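You operate a simulated robot arm through the tools that you are given. There is no shell and no other tool.

Carry out the task below with a simulated two-armed robot. There is one attempt and no reset: what you move stays moved.

JOB
Switch the chiller off, wipe its frost away and set it to -15.
Fine: off before wiping; its beaker goes on the bench, others stay; use the yellow block and put it back. Set down upright: clear beaker. What is to be rubbed or washed off counts as gone when no trace of it is left.
Where things are to end (x, y in the base frame): clear beaker within 60 mm of [300, -530].

Only the result counts: the job must be done as asked and must still hold three seconds after the hand-in. Knocking over, shifting, dropping, spilling or breaking anything else fails it.

ROBOT AND FRAMES
Two 7-joint arms with two-finger grippers on one trunk that stands fixed in place. Base frame: the origin is at the foot of the trunk, x ahead of it, y to its left, z up; the work surface is at about z = 800. Units: mm, rad, N and s.
The left shoulder is at [57, 174, 1152], the right one opposite. With the tool pointing down near the work surface each hand reaches from about 100 to 860 mm from the base axis, measured 20 degrees to its own side. Payload 2.94 kg a hand.
The tool frame of a hand sits at the grasp point between the pads (the TCP): z along the fingers, y along the line on which they close. The tips reach 30 mm beyond it. The gripper opens to 138 mm; its body begins 109 mm behind the TCP.
Orientation is that of the tool frame in the base frame, as [roll, pitch, yaw] about the fixed x, y, z axes, in that order (R = Rz(yaw) Ry(pitch) Rx(roll)). With the fingers straight down and closing along the base's y, the tool's x points along the base's -x, its y along +y and its z along -z.

CONTROLS
- The arms move only by the tool send_rows. It takes "left_series", "right_series" or both (then of equal length, played together; a hand with none holds still); each is a list of rows, each a list of 2 entries, a list of its own where there are three numbers: the shift along the base's x, y, z in mm, then the turn, a rotation vector about the base's x, y, z in rad. In form: [[[dx, dy, dz], [ax, ay, az]], ...]. A call has 1 to 20 rows; each row shifts and turns the commanded pose from where the row before left it. "left_jaw" and "right_jaw" are, for a hand that has rows, the gripper command, from -1 (shut) to 1 (fully open), values between in proportion, set as the call begins (left out, the last holds). A row lasts 0.2 s, in which the tool goes at most 50 mm and 0.15 rad; a call with a longer step from one row to the next is refused whole, and so is a gripper value outside its range. A pose out of reach is approached as far as the arm can. The call stops where the force on the tool passes 40 N (or 10 N more than at its start, if that is more) or the arm is blocked; 0.2 s more then pass. The fingers move at their own pace (about 45 mm/s each) and stop on an object; they squeeze with about 22 N. The grip force told is the motor's: it shows also when the fingers shut on nothing. Time passes only in rows, and 0.2 s behind the last, so rows that do not move let the fingers close. The reply holds the time, the measured pose of the TCP, the force on the tool along the base axes, the opening and the grip force, in the units named above and with some noise, with the torque about the TCP (base axes, N m) and any sound that the robot's microphone picked up.
- Cameras (640 x 400 px; columns grow to the right, rows downward): "scene" is now at [118.3, -44.4, 1638.7]; the picture's right is [-0.57, -0.82, -0.00], its down [-0.56, 0.40, -0.73] and it looks along [0.59, -0.42, -0.69] (base axes); focal length 346 px, centre (320, 200). "left" rides on the left gripper at [71, -19, -146] in its tool frame; the picture's right is [0.26, 0.97, 0.00], its down [-0.85, 0.23, -0.48] and it looks along [-0.46, 0.12, 0.88] (tool axes); focal length 280 px, centre (320, 200). "right" rides on the right gripper at [71, 19, -146] in its tool frame; the picture's right is [-0.26, 0.97, 0.00], its down [-0.85, -0.23, -0.48] and it looks along [-0.46, -0.12, 0.88] (tool axes); focal length 280 px, centre (320, 200).
- capture(camera): a new picture of that camera. No time passes.
- raise_lower(by): moves the trunk up (or, below 0, down) by that many mm; the arms and the scene camera ride with it, the base frame stays. It gives what a move gives, with no picture.
- turn_head(pan, tilt): turns the head with the scene camera to pan (to the left, within 2.094 rad either way) and tilt (down, from -0.506 to 1.204), counted from straight ahead of the robot (the tilt from the chest, where the trunk bows). It gives what a move gives.
- point_at(camera, pixels): for up to 12 pixels [column, row] of the newest picture of that camera ("zoom" is the newest enlarged one), the place [x, y, z] in the base frame of the surface seen there, good to about 2 mm, but the place of the scene camera against the robot may be out by one fixed shift of up to 12 mm in any direction. No time passes.
- close_up(camera, box): a new picture of the part [left, top, right, bottom] of that camera's present view, enlarged. No time passes.
- finish_job(): hands the job in; it is judged then, once.

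Open the grippers and draw the arms clear of the work before you hand the job in, unless the task says otherwise.

The tools are called by a JSON object that holds its "fn" and its "kwargs". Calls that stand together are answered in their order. send_rows: Moves the arms, as the interface text tells. Its arguments: {"type":"object","properties":{"left_series":{"type":"array"},"left_jaw":{"type":"number"},"right_series":{"type":"array"},"right_jaw":{"type":"number"}},"required":[]} The other tools are called the same way: raise_lower (by) moves the trunk up or down; turn_head (pan, tilt) turns the head that bears the scene camera; capture (camera) takes a picture; point_at (camera, pixels) gives the place of the surface under pixels of a picture; close_up (camera, box) takes an enlarged picture of a part of a camera's view; finish_job () hands the job in.

At the start:

```text
time_s: 0.0
left_tool_pos: [581.5, -88.4, 1331.4]
left_ee_rot: [3.141, 0.0, -3.139]
left_wrist_force: [0.0, 0.5, 0.0]
left_ft_torque: [-0.01, -0.04, -0.03]
left_opening: 137.8
left_grasp_force: 0.1
right_tool_pos: [386.7, -516.7, 1193.7]
right_ee_rot: [-3.141, 0.001, 3.14]
right_wrist_force: [-0.4, 0.3, -0.2]
right_ft_torque: [0.01, -0.03, 0.0]
right_opening: 137.9
right_grasp_force: 0.0
trunk travel left (down, up): [-325.0, 409.0]
head pan, tilt (commanded): [-0.613, 0.757]
```

scene: 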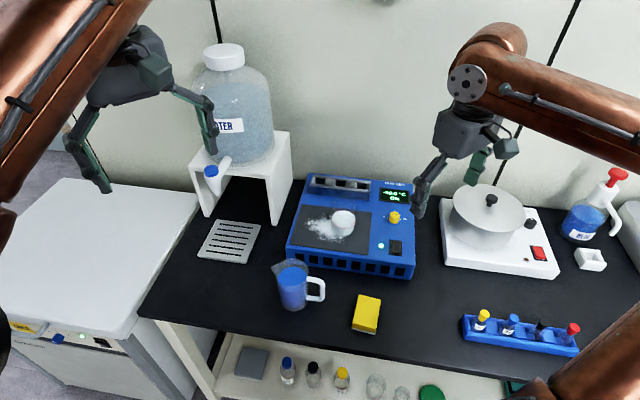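
right: 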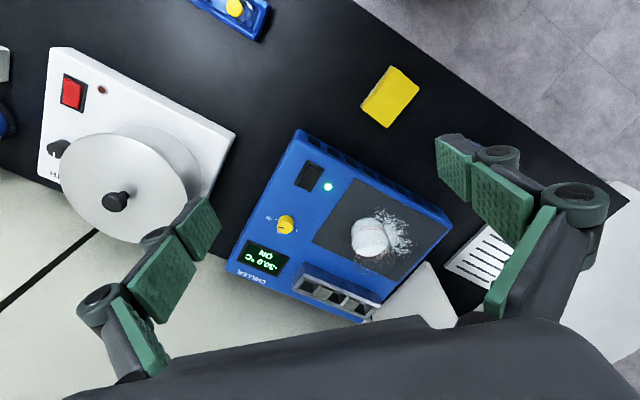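
left: 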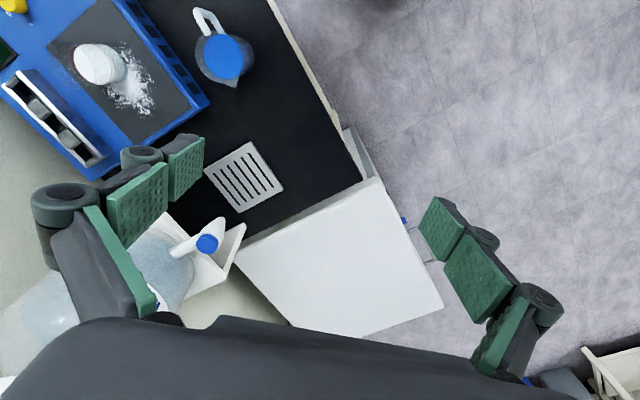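

The scene shows the blue chiller around (350,225) with a frosted plate, a beaker at (343,222), a yellow block at (366,313) and a display at (393,195). I take close-ups to see details.

{"fn": "close_up", "kwargs": {"camera": "scene", "box": [270, 160, 430, 290]}}

{"fn": "close_up", "kwargs": {"camera": "right", "box": [210, 120, 470, 330]}}

{"fn": "point_at", "kwargs": {"camera": "scene", "pixels": [[343, 213], [343, 235], [393, 217], [395, 247], [366, 310], [366, 325], [293, 180], [393, 194], [305, 205], [370, 213], [295, 236], [365, 250]]}}

```text
3.08 times, centred on (350, 225) of scene
```

zoom: 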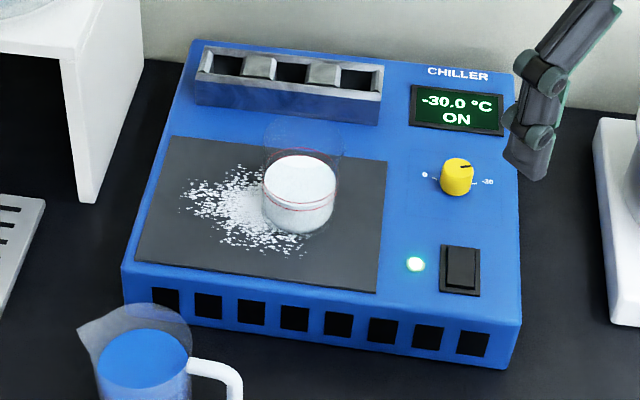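

```text
1.90 times, centred on (340, 225) of right
```

zoom: 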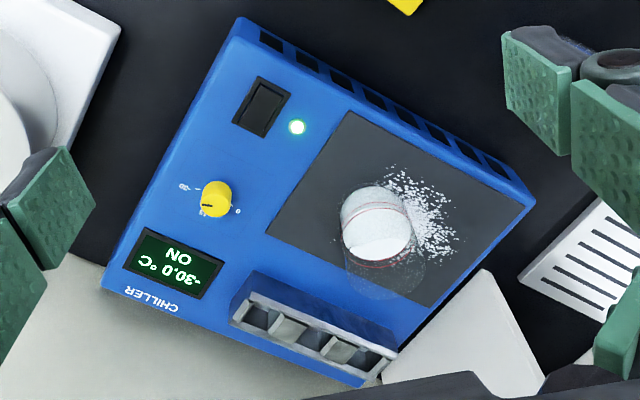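

```text
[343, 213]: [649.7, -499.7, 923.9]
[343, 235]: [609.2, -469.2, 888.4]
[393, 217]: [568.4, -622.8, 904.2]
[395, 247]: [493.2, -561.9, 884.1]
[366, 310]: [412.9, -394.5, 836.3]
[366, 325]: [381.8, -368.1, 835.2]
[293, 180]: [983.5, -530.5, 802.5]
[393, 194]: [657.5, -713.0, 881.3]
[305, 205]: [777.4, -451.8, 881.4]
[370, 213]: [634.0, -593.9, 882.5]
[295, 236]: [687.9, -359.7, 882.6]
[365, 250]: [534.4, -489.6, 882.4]
```

The display reads -30.0 °C ON, with a yellow knob at (455,177) and a rocker switch at (460,270) in the zoom. I take a fresh close-up of the scene and measure key points.

{"fn": "close_up", "kwargs": {"camera": "scene", "box": [270, 160, 430, 290]}}

{"fn": "point_at", "kwargs": {"camera": "zoom", "pixels": [[172, 137], [387, 162], [377, 292], [136, 258], [457, 168], [470, 172], [460, 255], [460, 285], [300, 175], [268, 200], [333, 200], [298, 228]]}}

{"fn": "point_at", "kwargs": {"camera": "zoom", "pixels": [[445, 250], [477, 250], [443, 293], [477, 294], [440, 190], [457, 190], [471, 162], [415, 265], [265, 130], [342, 135], [300, 115], [205, 180]]}}

{"fn": "close_up", "kwargs": {"camera": "scene", "box": [370, 180, 420, 215]}}

```text
3.08 times, centred on (350, 225) of scene
```

zoom: 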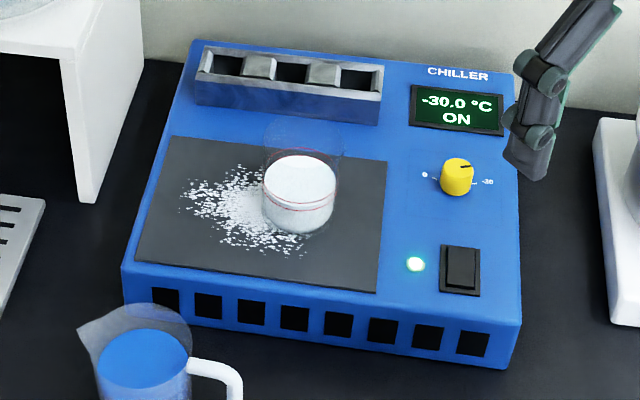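

```text
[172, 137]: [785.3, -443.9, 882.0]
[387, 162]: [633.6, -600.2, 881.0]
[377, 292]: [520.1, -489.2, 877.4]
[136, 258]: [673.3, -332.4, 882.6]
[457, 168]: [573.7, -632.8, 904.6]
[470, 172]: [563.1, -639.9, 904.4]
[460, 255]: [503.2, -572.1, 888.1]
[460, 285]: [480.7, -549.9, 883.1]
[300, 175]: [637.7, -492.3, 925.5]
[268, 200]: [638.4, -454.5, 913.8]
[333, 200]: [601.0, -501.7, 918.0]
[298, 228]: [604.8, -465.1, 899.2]
```

```text
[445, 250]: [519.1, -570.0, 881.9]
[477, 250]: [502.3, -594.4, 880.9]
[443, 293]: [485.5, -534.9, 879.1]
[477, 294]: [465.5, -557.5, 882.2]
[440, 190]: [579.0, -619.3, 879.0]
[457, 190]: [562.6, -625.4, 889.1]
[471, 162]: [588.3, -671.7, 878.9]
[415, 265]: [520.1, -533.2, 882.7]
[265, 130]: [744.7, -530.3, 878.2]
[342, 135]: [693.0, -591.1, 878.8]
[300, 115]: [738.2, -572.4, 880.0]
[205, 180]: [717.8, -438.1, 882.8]
```

```text
11.43 times, centred on (395, 198) of scene
```

zoom: 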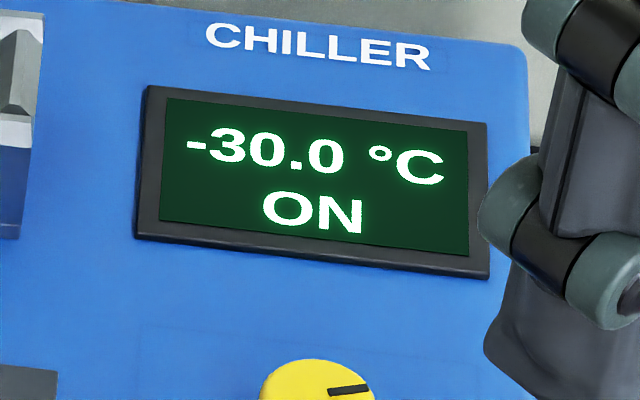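

Now I zoom in on the knob to read its scale, and on the switch.

{"fn": "close_up", "kwargs": {"camera": "scene", "box": [372, 200, 404, 220]}}

{"fn": "close_up", "kwargs": {"camera": "right", "box": [260, 195, 310, 245]}}

{"fn": "close_up", "kwargs": {"camera": "scene", "box": [360, 225, 420, 265]}}

{"fn": "close_up", "kwargs": {"camera": "scene", "box": [260, 250, 420, 350]}}

```text
16.00 times, centred on (388, 210) of scene
```

zoom: 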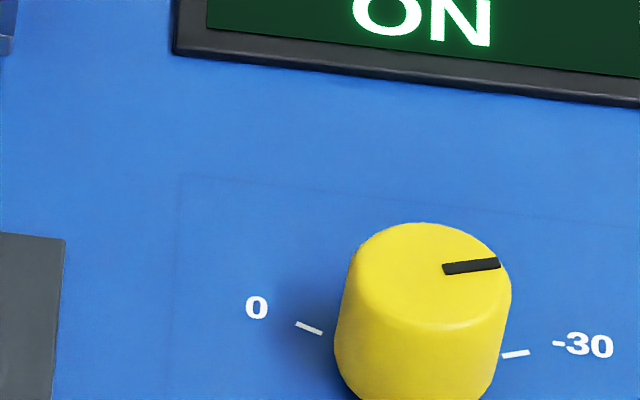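

```text
8.00 times, centred on (285, 220) of right
```

zoom: 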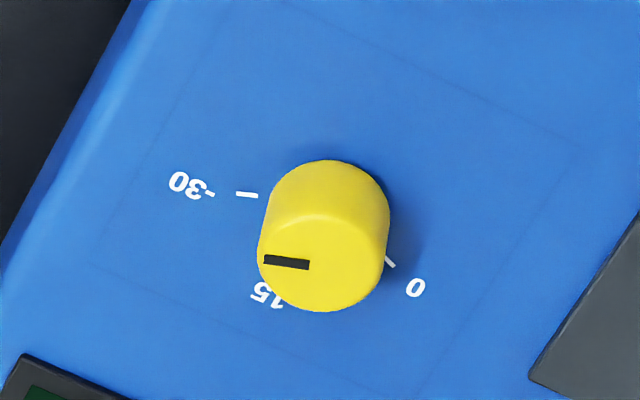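

```text
10.00 times, centred on (390, 245) of scene
```

zoom: 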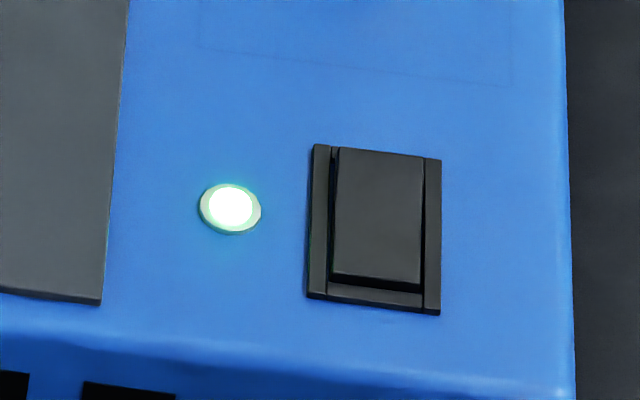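

```text
4.00 times, centred on (340, 300) of scene
```

zoom: 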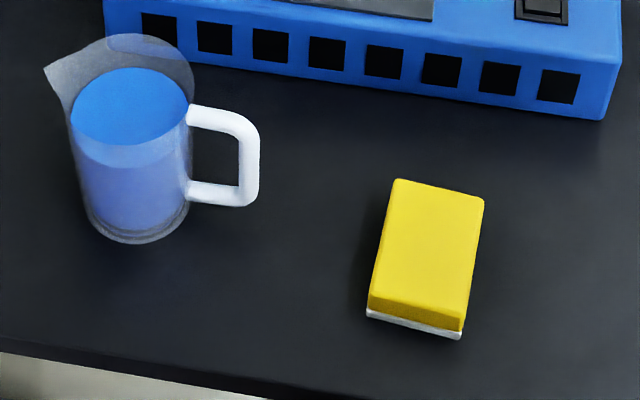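

I measure the knob ticks and pointer from the right wrist camera, whose place is known exactly.

{"fn": "close_up", "kwargs": {"camera": "right", "box": [260, 195, 310, 245]}}

{"fn": "point_at", "kwargs": {"camera": "zoom", "pixels": [[240, 194], [256, 196], [388, 258], [394, 266], [268, 262], [305, 265], [325, 270], [325, 225], [325, 300], [265, 275], [380, 255], [268, 293]]}}

{"fn": "close_up", "kwargs": {"camera": "right", "box": [210, 120, 470, 330]}}

{"fn": "point_at", "kwargs": {"camera": "zoom", "pixels": [[345, 110], [490, 190], [438, 305], [268, 232], [262, 85], [285, 92], [240, 120], [265, 130], [252, 115], [268, 95], [298, 127], [430, 210]]}}

{"fn": "point_at", "kwargs": {"camera": "right", "pixels": [[390, 68], [418, 85], [388, 125], [362, 103], [390, 97], [372, 220], [368, 240], [358, 262], [355, 238], [388, 238], [405, 235], [390, 210]]}}

```text
8.00 times, centred on (285, 220) of right
```

zoom: 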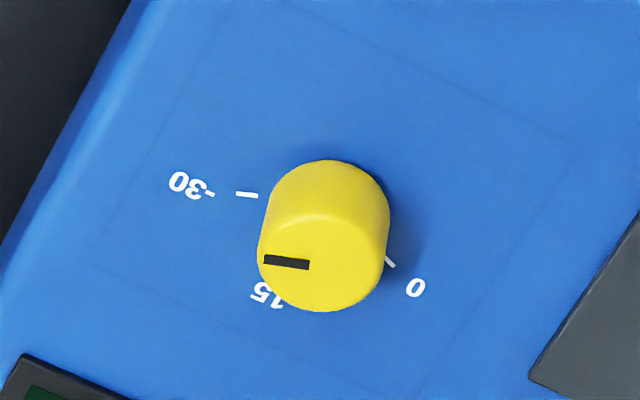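

```text
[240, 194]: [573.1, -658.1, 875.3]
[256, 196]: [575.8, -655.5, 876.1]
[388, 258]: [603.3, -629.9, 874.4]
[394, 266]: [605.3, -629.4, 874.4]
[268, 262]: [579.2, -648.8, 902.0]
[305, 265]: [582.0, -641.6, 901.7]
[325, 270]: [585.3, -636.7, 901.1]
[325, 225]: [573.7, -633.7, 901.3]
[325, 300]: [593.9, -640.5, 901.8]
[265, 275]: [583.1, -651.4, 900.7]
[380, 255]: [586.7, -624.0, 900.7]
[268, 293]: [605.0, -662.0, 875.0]
```

```text
1.90 times, centred on (340, 225) of right
```

zoom: 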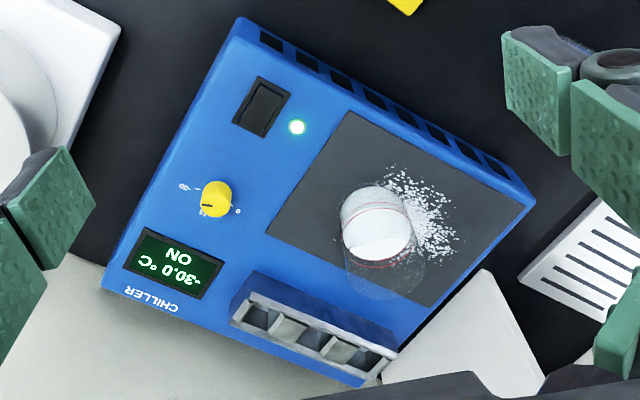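

```text
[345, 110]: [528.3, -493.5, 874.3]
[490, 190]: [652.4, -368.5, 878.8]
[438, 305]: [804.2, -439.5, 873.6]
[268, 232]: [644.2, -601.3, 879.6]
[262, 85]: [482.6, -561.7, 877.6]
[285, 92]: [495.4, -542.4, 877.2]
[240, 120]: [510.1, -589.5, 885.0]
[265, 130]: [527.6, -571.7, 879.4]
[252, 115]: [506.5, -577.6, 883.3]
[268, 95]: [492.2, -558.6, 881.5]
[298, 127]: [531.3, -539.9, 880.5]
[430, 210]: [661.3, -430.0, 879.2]
```

```text
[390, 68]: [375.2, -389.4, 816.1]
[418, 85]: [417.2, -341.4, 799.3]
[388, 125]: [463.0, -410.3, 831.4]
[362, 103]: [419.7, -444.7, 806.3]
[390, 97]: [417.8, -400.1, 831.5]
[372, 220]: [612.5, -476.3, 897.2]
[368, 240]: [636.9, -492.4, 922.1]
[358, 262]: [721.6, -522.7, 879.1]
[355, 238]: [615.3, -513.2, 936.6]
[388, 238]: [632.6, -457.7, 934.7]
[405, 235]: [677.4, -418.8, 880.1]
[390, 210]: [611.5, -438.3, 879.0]
```

The knob's ticks sit at about ±67° around the back direction, with -15 pointing to the back. I now check the beaker and free bench space closely.

{"fn": "close_up", "kwargs": {"camera": "right", "box": [320, 180, 430, 290]}}

{"fn": "close_up", "kwargs": {"camera": "scene", "box": [310, 180, 380, 245]}}

{"fn": "close_up", "kwargs": {"camera": "scene", "box": [340, 260, 640, 400]}}

{"fn": "point_at", "kwargs": {"camera": "scene", "pixels": [[435, 323], [464, 318], [462, 337], [575, 355], [578, 340], [440, 369], [300, 345], [420, 280], [443, 265], [450, 355], [435, 345], [415, 335]]}}

```text
3.64 times, centred on (375, 235) of right
```

zoom: 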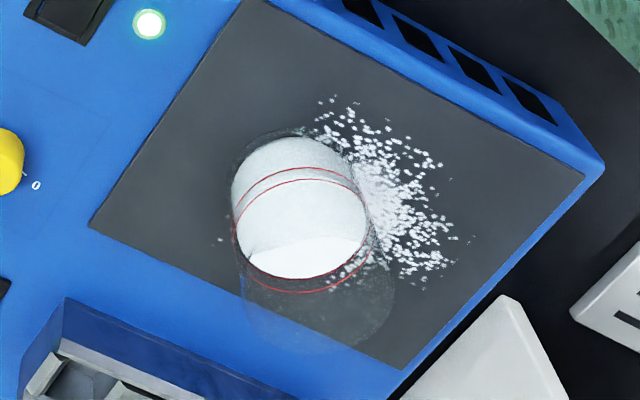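

```text
6.15 times, centred on (345, 212) of scene
```

zoom: 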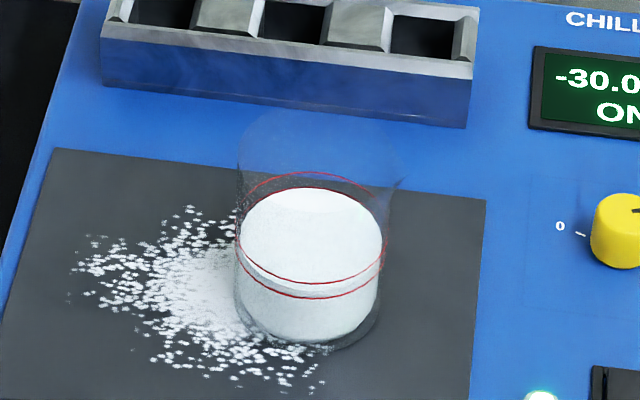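

```text
2.13 times, centred on (490, 330) of scene
```

zoom: 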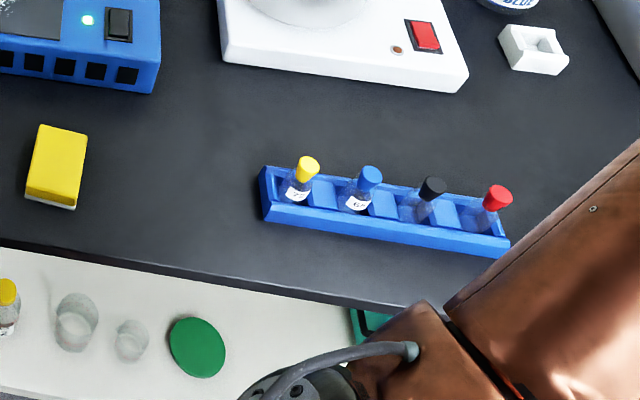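

```text
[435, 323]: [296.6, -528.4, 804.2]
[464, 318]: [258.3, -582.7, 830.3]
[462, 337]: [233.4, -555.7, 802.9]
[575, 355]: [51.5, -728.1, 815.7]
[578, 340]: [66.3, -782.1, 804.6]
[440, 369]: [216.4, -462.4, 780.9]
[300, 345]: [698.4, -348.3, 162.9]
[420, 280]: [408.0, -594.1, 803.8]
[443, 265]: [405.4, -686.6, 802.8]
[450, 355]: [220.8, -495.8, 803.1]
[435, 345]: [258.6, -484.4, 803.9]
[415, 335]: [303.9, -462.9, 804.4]
```

The target spot (300,-530) is free bench, with the rack corner near (268,-588). I lower the right hand a bit to get a sharper wrist view of the switch, and start closing the jaw.

{"fn": "send_rows", "kwargs": {"right_series": [[[11, -6, -36], [0, 0, 0]], [[11, -6, -36], [0, 0, 0]], [[11, -6, -36], [0, 0, 0]], [[11, -6, -36], [0, 0, 0]], [[0, 0, 0], [0, 0, 0]]], "right_jaw": -1}}

{"fn": "capture", "kwargs": {"camera": "right"}}

{"fn": "capture", "kwargs": {"camera": "scene"}}

```text
time_s: 1.2
left_tool_pos: [581.9, -88.0, 1332.5]
left_ee_rot: [-3.14, 0.003, -3.14]
left_wrist_force: [-0.5, 0.6, 0.3]
left_ft_torque: [-0.02, -0.02, 0.0]
left_opening: 138.0
left_grasp_force: 0.0
right_tool_pos: [430.2, -537.9, 1049.8]
right_ee_rot: [3.141, 0.0, -3.14]
right_wrist_force: [0.3, 0.5, -0.4]
right_ft_torque: [-0.03, -0.02, -0.03]
right_opening: 27.1
right_grasp_force: 1.1
trunk travel left (down, up): [-325.0, 409.0]
head pan, tilt (commanded): [-0.613, 0.757]
```

```text
taken
```

right: 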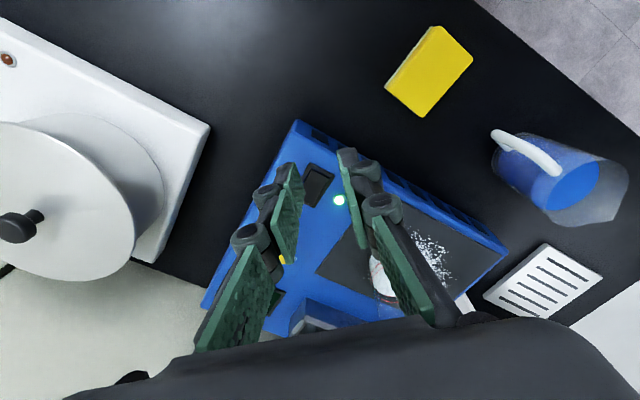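

```text
taken
```

scene: 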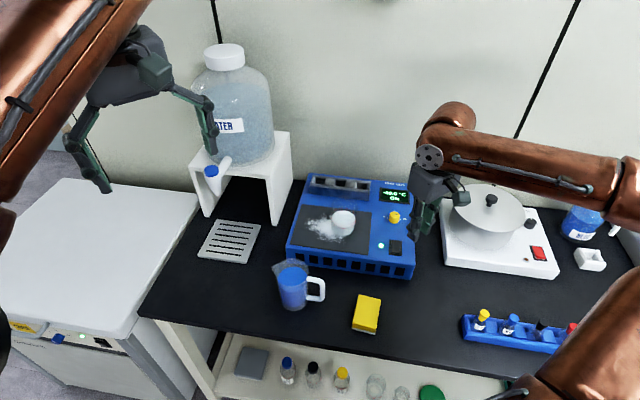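

The right camera sees the switch at (318,185) between the fingers. I zoom on it to see which end is up.

{"fn": "close_up", "kwargs": {"camera": "right", "box": [295, 155, 355, 215]}}

{"fn": "point_at", "kwargs": {"camera": "right", "pixels": [[311, 167], [333, 178], [313, 206], [320, 172], [322, 180], [318, 190], [313, 197], [318, 200], [339, 199], [320, 165]]}}

```text
6.67 times, centred on (325, 185) of right
```

zoom: 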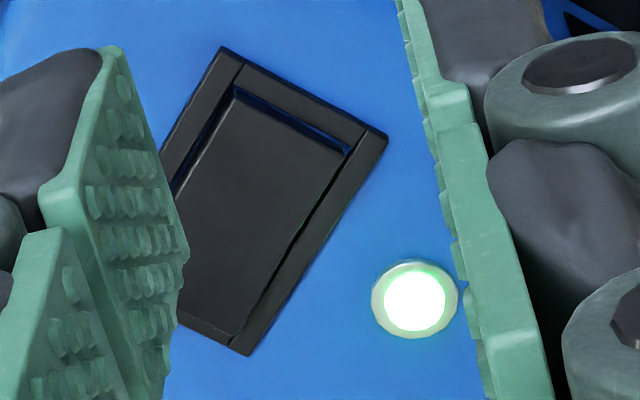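

```text
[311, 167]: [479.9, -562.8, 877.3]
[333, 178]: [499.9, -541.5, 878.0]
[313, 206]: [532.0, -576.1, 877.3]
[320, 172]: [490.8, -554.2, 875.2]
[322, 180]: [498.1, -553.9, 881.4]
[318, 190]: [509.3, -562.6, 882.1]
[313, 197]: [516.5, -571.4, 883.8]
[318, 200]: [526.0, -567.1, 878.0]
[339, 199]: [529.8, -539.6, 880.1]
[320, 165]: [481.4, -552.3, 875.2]
```

The rocker's back end (near (517,-581)) is the raised one, so I will press there. I let the fingers close fully and look at the tip shape.

{"fn": "send_rows", "kwargs": {"right_series": [[[0, 0, 0], [0, 0, 0]], [[0, 0, 0], [0, 0, 0]], [[0, 0, 0], [0, 0, 0]]], "right_jaw": -1}}

{"fn": "close_up", "kwargs": {"camera": "right", "box": [220, 120, 420, 320]}}

{"fn": "close_up", "kwargs": {"camera": "scene", "box": [380, 140, 480, 250]}}

```text
time_s: 2.0
left_tool_pos: [583.0, -87.7, 1331.0]
left_ee_rot: [-3.141, 0.001, -3.14]
left_wrist_force: [0.1, 0.0, 0.3]
left_ft_torque: [0.01, -0.02, -0.03]
left_opening: 137.8
left_grasp_force: 0.0
right_tool_pos: [430.6, -539.9, 1049.9]
right_ee_rot: [3.141, -0.001, -3.14]
right_wrist_force: [0.1, -0.4, -0.1]
right_ft_torque: [0.0, 0.0, -0.03]
right_opening: 0.0
right_grasp_force: 21.9
trunk travel left (down, up): [-325.0, 409.0]
head pan, tilt (commanded): [-0.613, 0.757]
```

```text
2.00 times, centred on (320, 220) of right
```

zoom: 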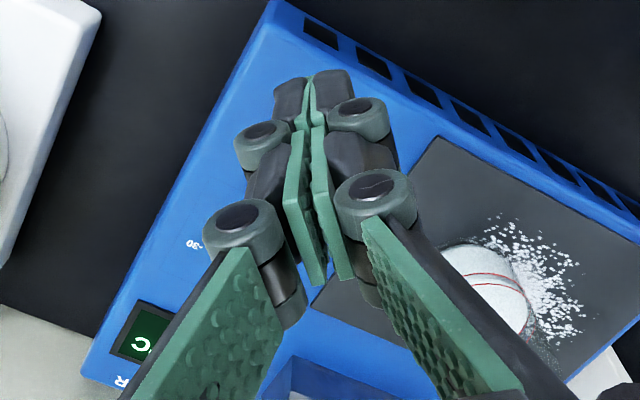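

```text
3.64 times, centred on (430, 195) of scene
```

zoom: 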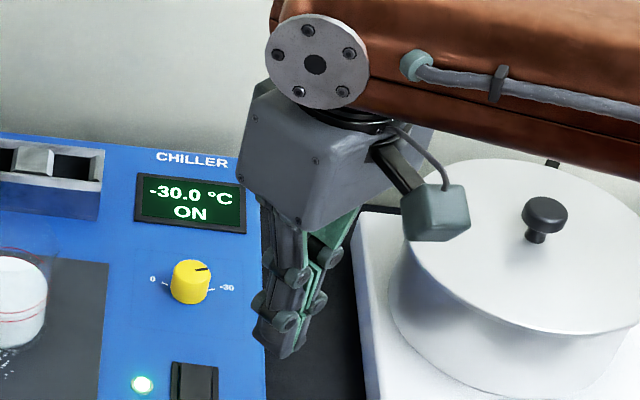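

The fingers are shut (0 mm opening), with a tip footprint of roughly 25x22 mm. I move over the raised back end of the rocker at (517,-581), tips about 45 mm above.

{"fn": "send_rows", "kwargs": {"right_series": [[[22, -10, -22], [0, 0, 0]], [[22, -10, -23], [0, 0, 0]], [[22, -11, -23], [0, 0, 0]], [[21, -11, -22], [0, 0, 0]], [[0, 0, 0], [0, 0, 0]]], "right_jaw": -1}}

{"fn": "capture", "kwargs": {"camera": "right"}}

{"fn": "close_up", "kwargs": {"camera": "scene", "box": [350, 170, 450, 270]}}

```text
time_s: 3.2
left_tool_pos: [581.1, -88.4, 1330.6]
left_ee_rot: [3.14, 0.002, -3.138]
left_wrist_force: [0.6, -0.9, -0.2]
left_ft_torque: [-0.01, -0.05, 0.0]
left_opening: 138.1
left_grasp_force: 0.0
right_tool_pos: [518.1, -582.0, 957.2]
right_ee_rot: [-3.141, 0.0, 3.142]
right_wrist_force: [-0.7, 0.1, 0.9]
right_ft_torque: [-0.02, -0.04, -0.02]
right_opening: 0.0
right_grasp_force: 21.8
trunk travel left (down, up): [-325.0, 409.0]
head pan, tilt (commanded): [-0.613, 0.757]
```

```text
taken
```

right: 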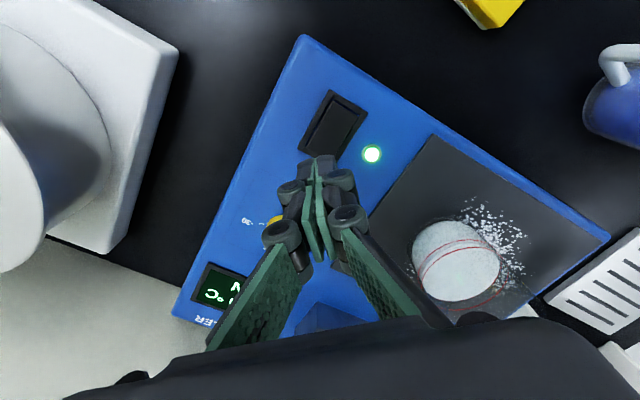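

```text
4.00 times, centred on (400, 220) of scene
```

zoom: 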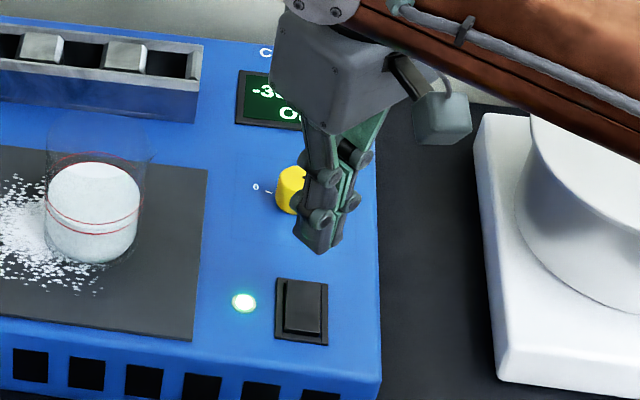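

The tip at (317,160) hovers just behind the switch (330,120). I check the switch corners again from here before pressing.

{"fn": "close_up", "kwargs": {"camera": "right", "box": [285, 75, 385, 175]}}

{"fn": "point_at", "kwargs": {"camera": "right", "pixels": [[330, 91], [366, 108], [334, 158], [300, 146], [325, 105], [345, 112], [335, 125], [325, 140], [318, 150], [335, 100]]}}

```text
4.00 times, centred on (335, 125) of right
```

zoom: 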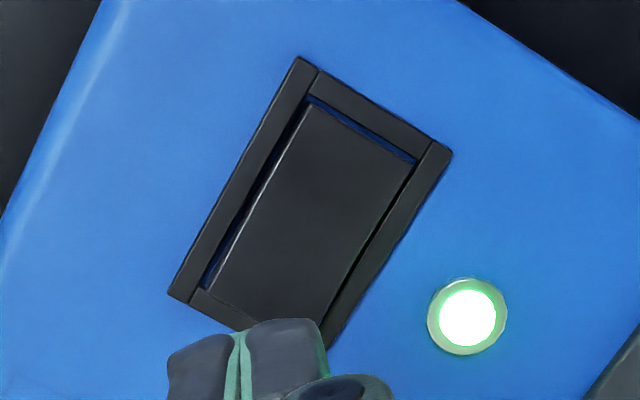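

```text
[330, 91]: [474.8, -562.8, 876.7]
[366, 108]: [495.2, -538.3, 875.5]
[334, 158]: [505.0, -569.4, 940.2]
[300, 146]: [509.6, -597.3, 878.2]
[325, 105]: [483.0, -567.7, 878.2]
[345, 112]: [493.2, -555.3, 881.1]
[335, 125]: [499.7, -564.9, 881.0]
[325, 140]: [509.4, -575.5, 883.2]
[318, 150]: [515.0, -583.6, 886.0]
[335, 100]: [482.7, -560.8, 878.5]
```

The rocker's back end at (515,-583) is at z≈886, with the pivot at about (502.5,-568). I shift slightly and descend to just above it.

{"fn": "send_rows", "kwargs": {"right_series": [[[-3, 2, -12], [0, 0, 0]], [[0, 0, -13], [0, 0, 0]], [[0, 0, -13], [0, 0, 0]], [[0, 0, 0], [0, 0, 0]]]}}

{"fn": "send_rows", "kwargs": {"right_series": [[[0, 0, -2], [0, 0, 0]], [[0, 0, -2], [0, 0, 0]], [[0, 0, -2], [0, 0, 0]], [[0, 0, 0], [0, 0, 0]]]}}

{"fn": "close_up", "kwargs": {"camera": "scene", "box": [350, 170, 450, 270]}}

```text
time_s: 4.2
left_tool_pos: [581.7, -89.0, 1331.4]
left_ee_rot: [-3.141, -0.002, -3.139]
left_wrist_force: [-1.0, 0.3, 0.2]
left_ft_torque: [0.01, 0.02, 0.02]
left_opening: 138.0
left_grasp_force: 0.0
right_tool_pos: [514.5, -580.1, 921.3]
right_ee_rot: [-3.14, 0.0, -3.141]
right_wrist_force: [-0.1, -0.2, 0.1]
right_ft_torque: [0.0, 0.04, 0.0]
right_opening: 0.1
right_grasp_force: 21.8
trunk travel left (down, up): [-325.0, 409.0]
head pan, tilt (commanded): [-0.613, 0.757]
```

```text
time_s: 5.2
left_tool_pos: [582.2, -89.2, 1331.7]
left_ee_rot: [-3.141, 0.0, -3.141]
left_wrist_force: [-0.4, -0.1, 0.1]
left_ft_torque: [0.01, -0.02, 0.0]
left_opening: 138.0
left_grasp_force: 0.0
right_tool_pos: [512.7, -580.5, 914.1]
right_ee_rot: [3.141, 0.0, 3.14]
right_wrist_force: [-1.1, 0.1, -0.1]
right_ft_torque: [0.0, 0.0, 0.01]
right_opening: 0.0
right_grasp_force: 22.3
trunk travel left (down, up): [-325.0, 409.0]
head pan, tilt (commanded): [-0.613, 0.757]
```

```text
4.00 times, centred on (400, 220) of scene
```

zoom: 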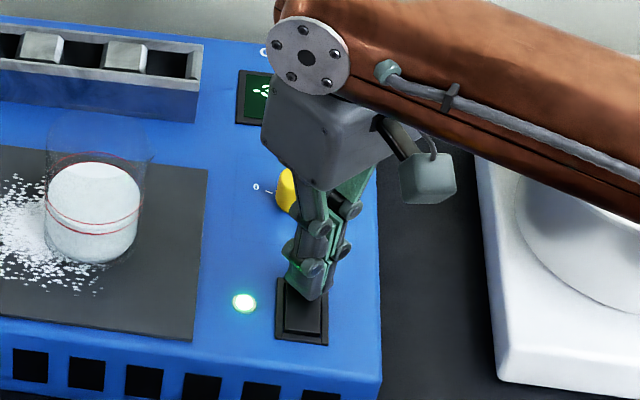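

No contact force yet at z=914, so I continue down in 1.5 mm steps.

{"fn": "send_rows", "kwargs": {"right_series": [[[0, 0, -1.5], [0, 0, 0]], [[0, 0, -1.5], [0, 0, 0]], [[0, 0, 0], [0, 0, 0]]]}}

{"fn": "close_up", "kwargs": {"camera": "scene", "box": [350, 170, 450, 270]}}

```text
time_s: 6.0
left_tool_pos: [581.9, -88.6, 1330.5]
left_ee_rot: [3.14, 0.001, -3.139]
left_wrist_force: [0.9, 0.0, -0.4]
left_ft_torque: [-0.02, 0.01, -0.02]
left_opening: 138.3
left_grasp_force: 0.1
right_tool_pos: [514.7, -581.0, 913.0]
right_ee_rot: [3.138, 0.0, -3.141]
right_wrist_force: [-0.7, 0.3, 1.1]
right_ft_torque: [-0.01, 0.0, 0.0]
right_opening: 0.1
right_grasp_force: 21.4
trunk travel left (down, up): [-325.0, 409.0]
head pan, tilt (commanded): [-0.613, 0.757]
```

```text
4.00 times, centred on (400, 220) of scene
```

zoom: 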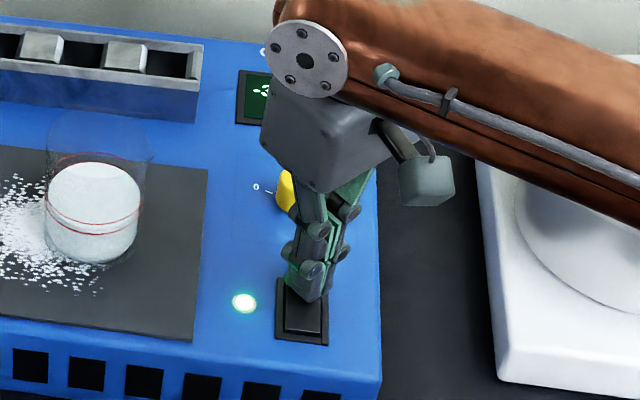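

A slight force (1.1 N) shows at z≈912. I press further in small steps.

{"fn": "send_rows", "kwargs": {"right_series": [[[0, 0, -1.5], [0, 0, 0]], [[0, 0, -1.5], [0, 0, 0]], [[0, 0, 0], [0, 0, 0]]]}}

{"fn": "close_up", "kwargs": {"camera": "scene", "box": [350, 170, 450, 270]}}

```text
time_s: 6.8
left_tool_pos: [582.9, -87.7, 1330.9]
left_ee_rot: [-3.14, -0.001, -3.141]
left_wrist_force: [-0.3, 0.0, 1.0]
left_ft_torque: [0.01, -0.01, -0.01]
left_opening: 137.9
left_grasp_force: 0.1
right_tool_pos: [514.4, -581.0, 909.8]
right_ee_rot: [-3.141, -0.001, 3.141]
right_wrist_force: [1.4, -1.7, 2.1]
right_ft_torque: [-0.01, 0.02, -0.01]
right_opening: 0.1
right_grasp_force: 21.8
trunk travel left (down, up): [-325.0, 409.0]
head pan, tilt (commanded): [-0.613, 0.757]
```

```text
4.00 times, centred on (400, 220) of scene
```

zoom: 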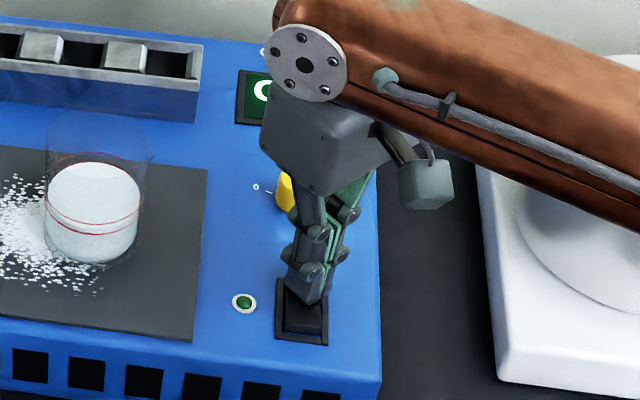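

The LED is now dark and the display changed, so the chiller is off. I lift straight up and check the display.

{"fn": "send_rows", "kwargs": {"right_series": [[[0, 0, 15], [0, 0, 0]], [[0, 0, 40], [0, 0, 0]], [[0, 0, 45], [0, 0, 0]], [[-30, 20, 30], [0, 0, 0]], [[-40, 20, 0], [0, 0, 0]], [[-30, 20, 0], [0, 0, 0]], [[0, 0, 0], [0, 0, 0]]]}}

{"fn": "close_up", "kwargs": {"camera": "scene", "box": [350, 170, 450, 270]}}

{"fn": "capture", "kwargs": {"camera": "right"}}

```text
time_s: 8.4
left_tool_pos: [584.3, -92.4, 1329.4]
left_ee_rot: [3.14, -0.003, 3.141]
left_wrist_force: [1.7, -1.3, 0.0]
left_ft_torque: [0.09, 0.05, -0.04]
left_opening: 137.8
left_grasp_force: 0.0
right_tool_pos: [417.1, -521.9, 1038.2]
right_ee_rot: [3.138, -0.001, -3.141]
right_wrist_force: [0.4, -0.2, -0.3]
right_ft_torque: [0.06, 0.03, 0.04]
right_opening: 0.3
right_grasp_force: 22.4
trunk travel left (down, up): [-325.0, 409.0]
head pan, tilt (commanded): [-0.613, 0.757]
```

```text
4.00 times, centred on (400, 220) of scene
```

zoom: 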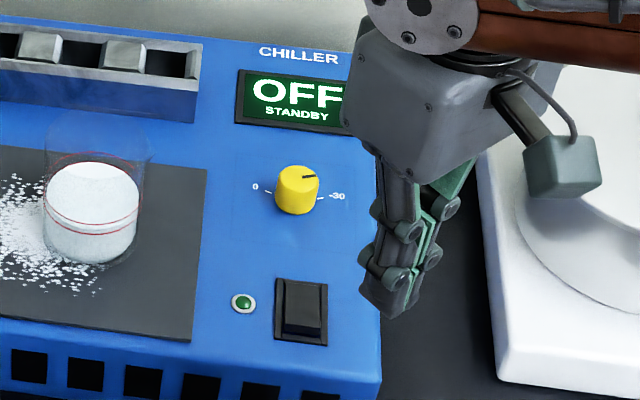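

```text
taken
```

right: 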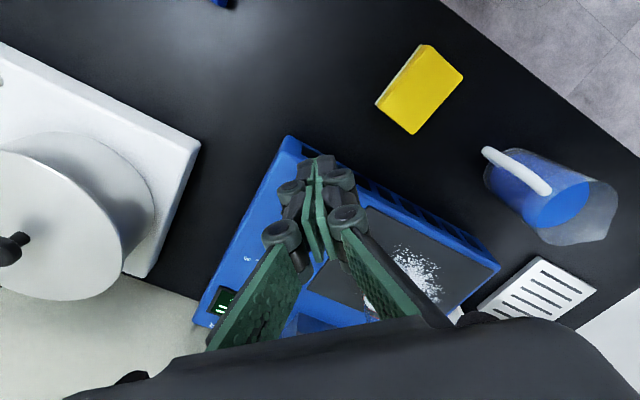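

The display reads OFF / STANDBY. Now I open the right hand and go above and in front of the beaker to measure it.

{"fn": "send_rows", "kwargs": {"right_series": [[[30, 5, 15], [0, 0, 0]], [[38, 5, 15], [0, 0, 0]], [[38, 6, 11], [0, 0, 0]], [[37, 6, 11], [0, 0, 0]], [[0, 0, 0], [0, 0, 0]], [[0, 0, 0], [0, 0, 0]]], "right_jaw": 0.75}}

{"fn": "capture", "kwargs": {"camera": "right"}}

{"fn": "capture", "kwargs": {"camera": "scene"}}

```text
time_s: 9.8
left_tool_pos: [583.8, -89.4, 1331.5]
left_ee_rot: [-3.141, -0.002, 3.141]
left_wrist_force: [0.1, -0.2, 0.1]
left_ft_torque: [0.04, 0.02, 0.01]
left_opening: 138.2
left_grasp_force: 0.0
right_tool_pos: [558.8, -498.8, 1090.3]
right_ee_rot: [3.141, -0.002, 3.141]
right_wrist_force: [0.9, -0.1, -0.3]
right_ft_torque: [0.02, 0.02, -0.01]
right_opening: 120.8
right_grasp_force: 0.2
trunk travel left (down, up): [-325.0, 409.0]
head pan, tilt (commanded): [-0.613, 0.757]
```

```text
taken
```

right: 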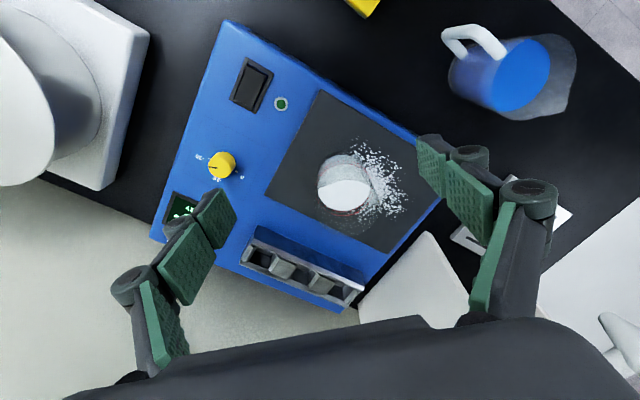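

```text
taken
```

scene: 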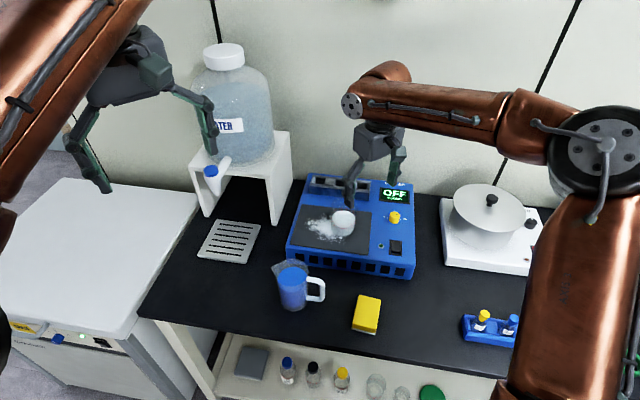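

I zoom on the beaker from the right camera to measure base and rim.

{"fn": "close_up", "kwargs": {"camera": "right", "box": [290, 130, 420, 250]}}

{"fn": "point_at", "kwargs": {"camera": "zoom", "pixels": [[265, 185], [210, 230], [215, 270], [270, 270], [330, 240], [325, 270], [265, 230], [300, 150], [165, 300], [300, 350], [420, 100], [480, 260]]}}

```text
3.33 times, centred on (355, 190) of right
```

zoom: 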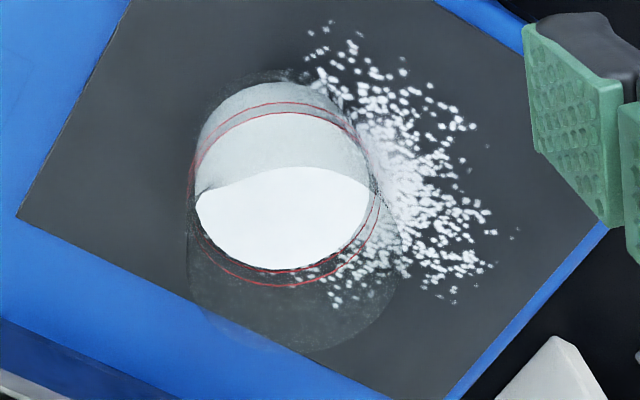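

```text
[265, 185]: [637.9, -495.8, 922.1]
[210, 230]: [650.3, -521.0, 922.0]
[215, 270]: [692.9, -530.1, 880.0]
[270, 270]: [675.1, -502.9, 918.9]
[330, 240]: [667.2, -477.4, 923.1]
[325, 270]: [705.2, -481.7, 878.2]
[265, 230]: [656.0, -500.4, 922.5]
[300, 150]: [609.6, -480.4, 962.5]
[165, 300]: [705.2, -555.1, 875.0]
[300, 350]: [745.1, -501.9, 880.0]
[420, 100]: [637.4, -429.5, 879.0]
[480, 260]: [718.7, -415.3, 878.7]
```

The beaker's centre is about (641.5,-490), fill top z≈922, rim about 970. I move above it at z=1020, tips still above the rim.

{"fn": "send_rows", "kwargs": {"right_series": [[[28, 3, 0], [0, 0, 0]], [[28, 3, 0], [0, 0, 0]], [[26.7, 2.8, 0], [0, 0, 0]], [[0, 0, -35], [0, 0, 0]], [[0, 0, -35], [0, 0, 0]], [[0, 0, 0], [0, 0, 0]]]}}

{"fn": "capture", "kwargs": {"camera": "right"}}

{"fn": "close_up", "kwargs": {"camera": "scene", "box": [280, 140, 420, 260]}}

```text
time_s: 11.2
left_tool_pos: [582.3, -88.6, 1331.9]
left_ee_rot: [-3.141, 0.0, 3.141]
left_wrist_force: [0.4, -0.3, -0.3]
left_ft_torque: [0.0, 0.0, 0.0]
left_opening: 137.9
left_grasp_force: 0.1
right_tool_pos: [638.8, -488.4, 1021.2]
right_ee_rot: [3.141, 0.002, 3.141]
right_wrist_force: [0.5, 0.5, 0.0]
right_ft_torque: [0.01, -0.01, -0.02]
right_opening: 120.5
right_grasp_force: 0.1
trunk travel left (down, up): [-325.0, 409.0]
head pan, tilt (commanded): [-0.613, 0.757]
```

```text
taken
```

right: 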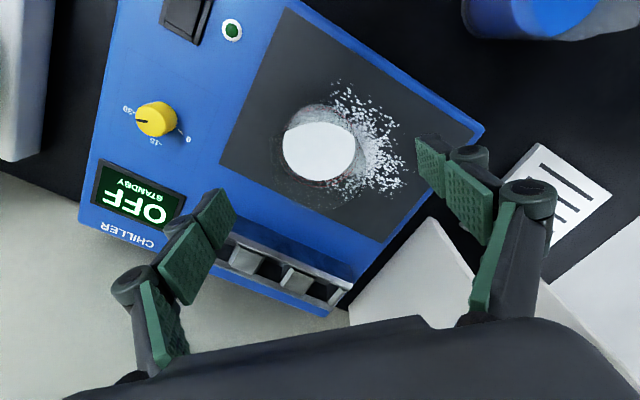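

```text
3.33 times, centred on (350, 200) of scene
```

zoom: 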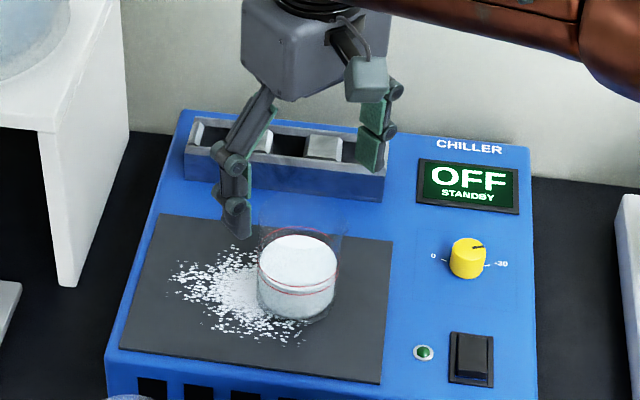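

I measure the fill's edges from this closer view to refine the centre.

{"fn": "close_up", "kwargs": {"camera": "right", "box": [260, 80, 420, 230]}}

{"fn": "point_at", "kwargs": {"camera": "right", "pixels": [[318, 150], [287, 148], [350, 152], [320, 126], [316, 177], [318, 135], [318, 165], [300, 150], [335, 150]]}}

```text
2.67 times, centred on (340, 155) of right
```

zoom: 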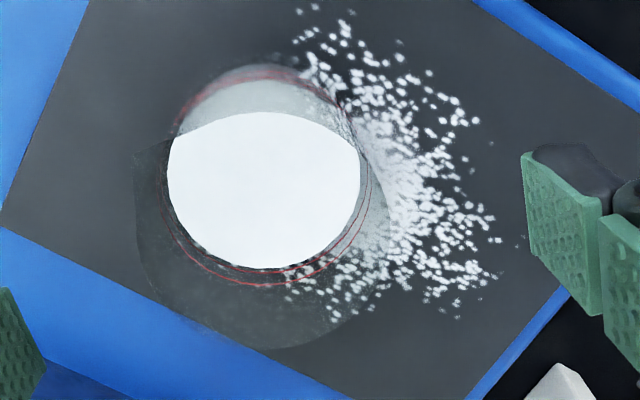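

```text
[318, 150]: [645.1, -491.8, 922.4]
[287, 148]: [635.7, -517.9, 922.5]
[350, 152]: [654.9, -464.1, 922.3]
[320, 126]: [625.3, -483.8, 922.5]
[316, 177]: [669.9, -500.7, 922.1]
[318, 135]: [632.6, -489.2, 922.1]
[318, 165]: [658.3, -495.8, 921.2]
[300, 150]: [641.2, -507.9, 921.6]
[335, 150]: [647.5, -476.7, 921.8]
```

The beaker centre is about (642,-491). I descend around it to z≈925, still open.

{"fn": "send_rows", "kwargs": {"right_series": [[[1.6, -1, -20], [0, 0, 0]], [[0, 0, -25], [0, 0, 0]], [[0, 0, -25], [0, 0, 0]], [[0, 0, -25], [0, 0, 0]], [[0, 0, 0], [0, 0, 0]]]}}

{"fn": "capture", "kwargs": {"camera": "right"}}

{"fn": "close_up", "kwargs": {"camera": "scene", "box": [280, 140, 420, 260]}}

```text
time_s: 12.4
left_tool_pos: [582.5, -87.6, 1329.8]
left_ee_rot: [3.139, -0.002, -3.141]
left_wrist_force: [-0.7, 0.1, 0.5]
left_ft_torque: [-0.04, 0.0, -0.01]
left_opening: 137.8
left_grasp_force: 0.1
right_tool_pos: [636.9, -490.1, 927.6]
right_ee_rot: [3.14, 0.003, -3.141]
right_wrist_force: [0.3, 0.4, -0.3]
right_ft_torque: [0.0, -0.03, 0.0]
right_opening: 120.6
right_grasp_force: 0.1
right hand out of reach, approached as far as the arm can: row 4
trunk travel left (down, up): [-325.0, 409.0]
head pan, tilt (commanded): [-0.613, 0.757]
```

```text
taken
```

right: 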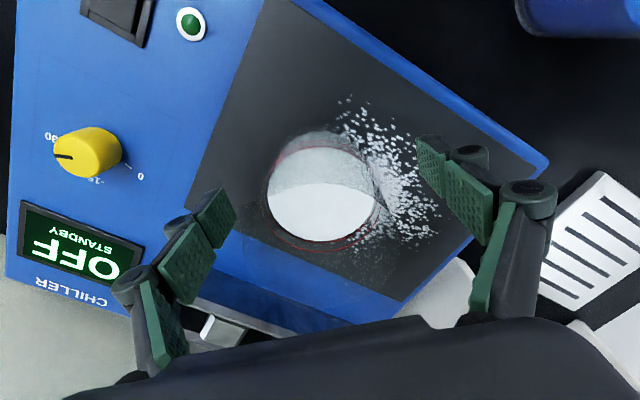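

```text
3.33 times, centred on (350, 200) of scene
```

zoom: 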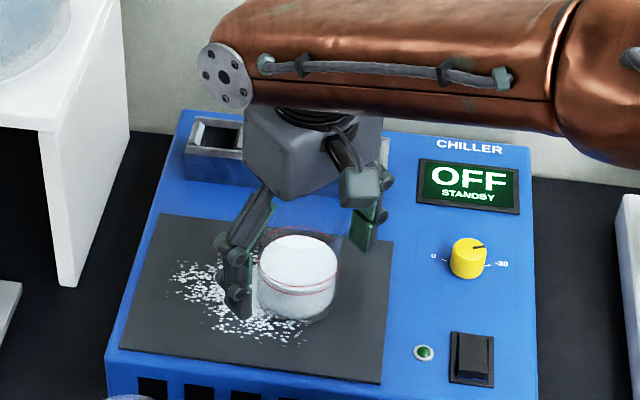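

The arm reported reach limit at the last row (5 mm short in x). I look at the arm's posture before deciding about the trunk height.

{"fn": "capture", "kwargs": {"camera": "scene"}}

{"fn": "point_at", "kwargs": {"camera": "scene", "pixels": [[345, 165], [400, 160], [450, 170], [500, 170], [550, 170], [590, 160], [600, 220], [600, 300], [600, 380], [560, 380], [620, 120], [375, 180]]}}

```text
taken
```

scene: 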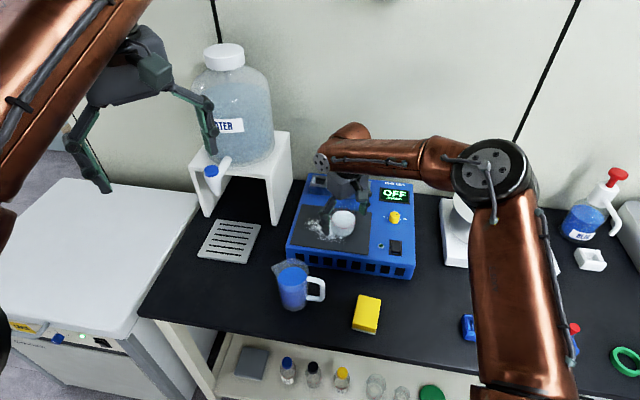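

```text
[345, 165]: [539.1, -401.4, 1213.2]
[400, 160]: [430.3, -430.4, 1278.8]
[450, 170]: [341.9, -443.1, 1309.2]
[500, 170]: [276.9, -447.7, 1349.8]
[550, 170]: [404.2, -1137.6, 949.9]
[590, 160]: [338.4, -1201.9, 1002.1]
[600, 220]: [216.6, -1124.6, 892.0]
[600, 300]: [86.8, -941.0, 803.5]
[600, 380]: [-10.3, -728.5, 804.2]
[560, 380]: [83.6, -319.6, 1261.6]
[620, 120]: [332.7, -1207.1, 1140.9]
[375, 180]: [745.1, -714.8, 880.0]
```

The elbow sits high at about (277,-448,1350), so the arm isn't fully stretched; a wrist limit is likely. I rise clear of the beaker and turn the hand -0.5 rad toward the shoulder direction, to test reach again.

{"fn": "send_rows", "kwargs": {"right_series": [[[-1, 0, 20], [0, 0, 0]], [[0, 0, 30], [0, 0, 0]], [[0, 0, 45], [0, 0, 0]], [[0, 0, 45], [0, 0, 0]], [[0, 0, 0], [0, 0, -0.125]], [[0, 0, 0], [0, 0, -0.125]], [[0, 0, 0], [0, 0, -0.125]], [[0, 0, 0], [0, 0, -0.125]], [[0, 0, 0], [0, 0, 0]]]}}

{"fn": "capture", "kwargs": {"camera": "scene"}}

{"fn": "capture", "kwargs": {"camera": "right"}}

```text
time_s: 14.4
left_tool_pos: [582.6, -89.1, 1331.8]
left_ee_rot: [3.141, -0.001, -3.139]
left_wrist_force: [-0.2, 0.4, 0.6]
left_ft_torque: [0.0, 0.02, 0.06]
left_opening: 137.9
left_grasp_force: 0.2
right_tool_pos: [636.1, -489.2, 1070.0]
right_ee_rot: [3.141, 0.001, 2.64]
right_wrist_force: [0.1, 0.0, -0.2]
right_ft_torque: [0.0, 0.03, -0.01]
right_opening: 120.9
right_grasp_force: 0.0
trunk travel left (down, up): [-325.0, 409.0]
head pan, tilt (commanded): [-0.613, 0.757]
```

```text
taken
```

scene: 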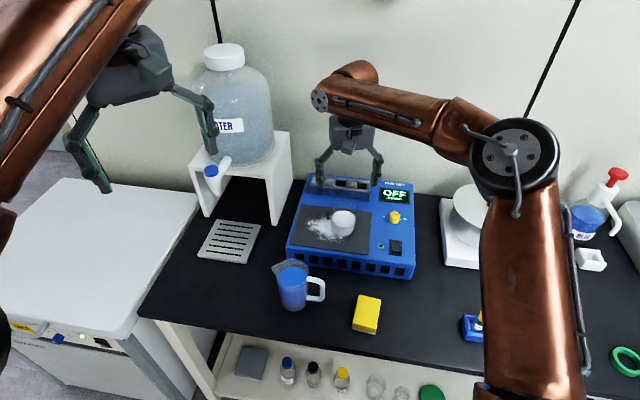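

```text
taken
```

right: 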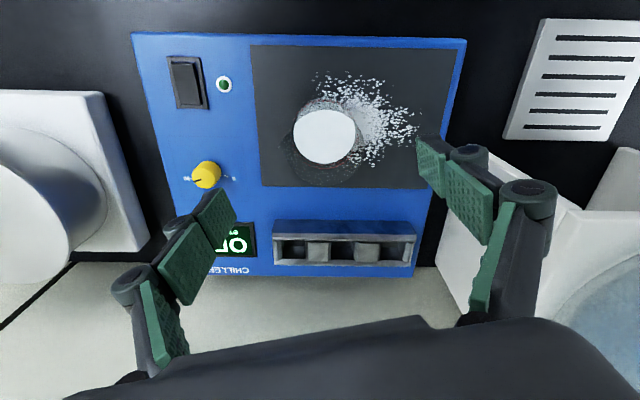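

The hand is now turned and centred near (636,-489,1070). I correct the centre and descend again to see whether the reach limit appears.

{"fn": "send_rows", "kwargs": {"right_series": [[[6, -2, -20], [0, 0, 0]], [[0, 0, -30], [0, 0, 0]], [[0, 0, -30], [0, 0, 0]], [[0, 0, -30], [0, 0, 0]], [[0, 0, -20], [0, 0, 0]], [[0, 0, -12], [0, 0, 0]], [[0, 0, 0], [0, 0, 0]]]}}

{"fn": "capture", "kwargs": {"camera": "right"}}

{"fn": "close_up", "kwargs": {"camera": "scene", "box": [280, 140, 420, 260]}}

```text
time_s: 16.0
left_tool_pos: [583.3, -88.0, 1331.4]
left_ee_rot: [3.141, -0.001, -3.139]
left_wrist_force: [0.8, 0.8, -0.6]
left_ft_torque: [0.0, -0.01, 0.01]
left_opening: 137.9
left_grasp_force: 0.0
right_tool_pos: [636.9, -491.6, 928.5]
right_ee_rot: [3.14, 0.002, 2.643]
right_wrist_force: [-0.1, 0.3, 0.5]
right_ft_torque: [0.03, 0.01, 0.0]
right_opening: 120.7
right_grasp_force: 0.1
right hand out of reach, approached as far as the arm can: row 6
trunk travel left (down, up): [-325.0, 409.0]
head pan, tilt (commanded): [-0.613, 0.757]
```

```text
taken
```

right: 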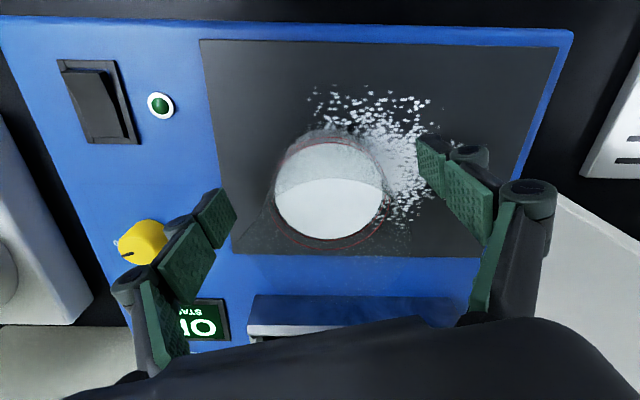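

```text
3.33 times, centred on (350, 200) of scene
```

zoom: 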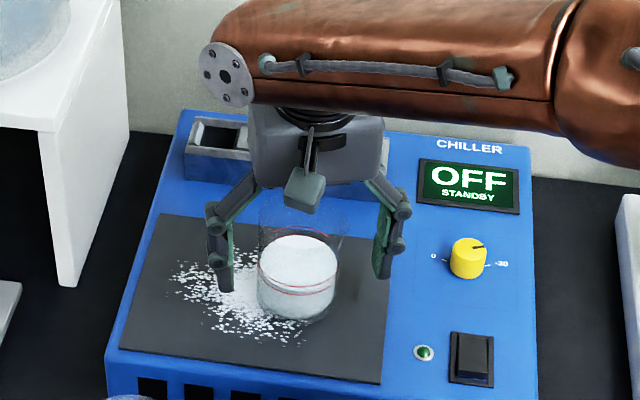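

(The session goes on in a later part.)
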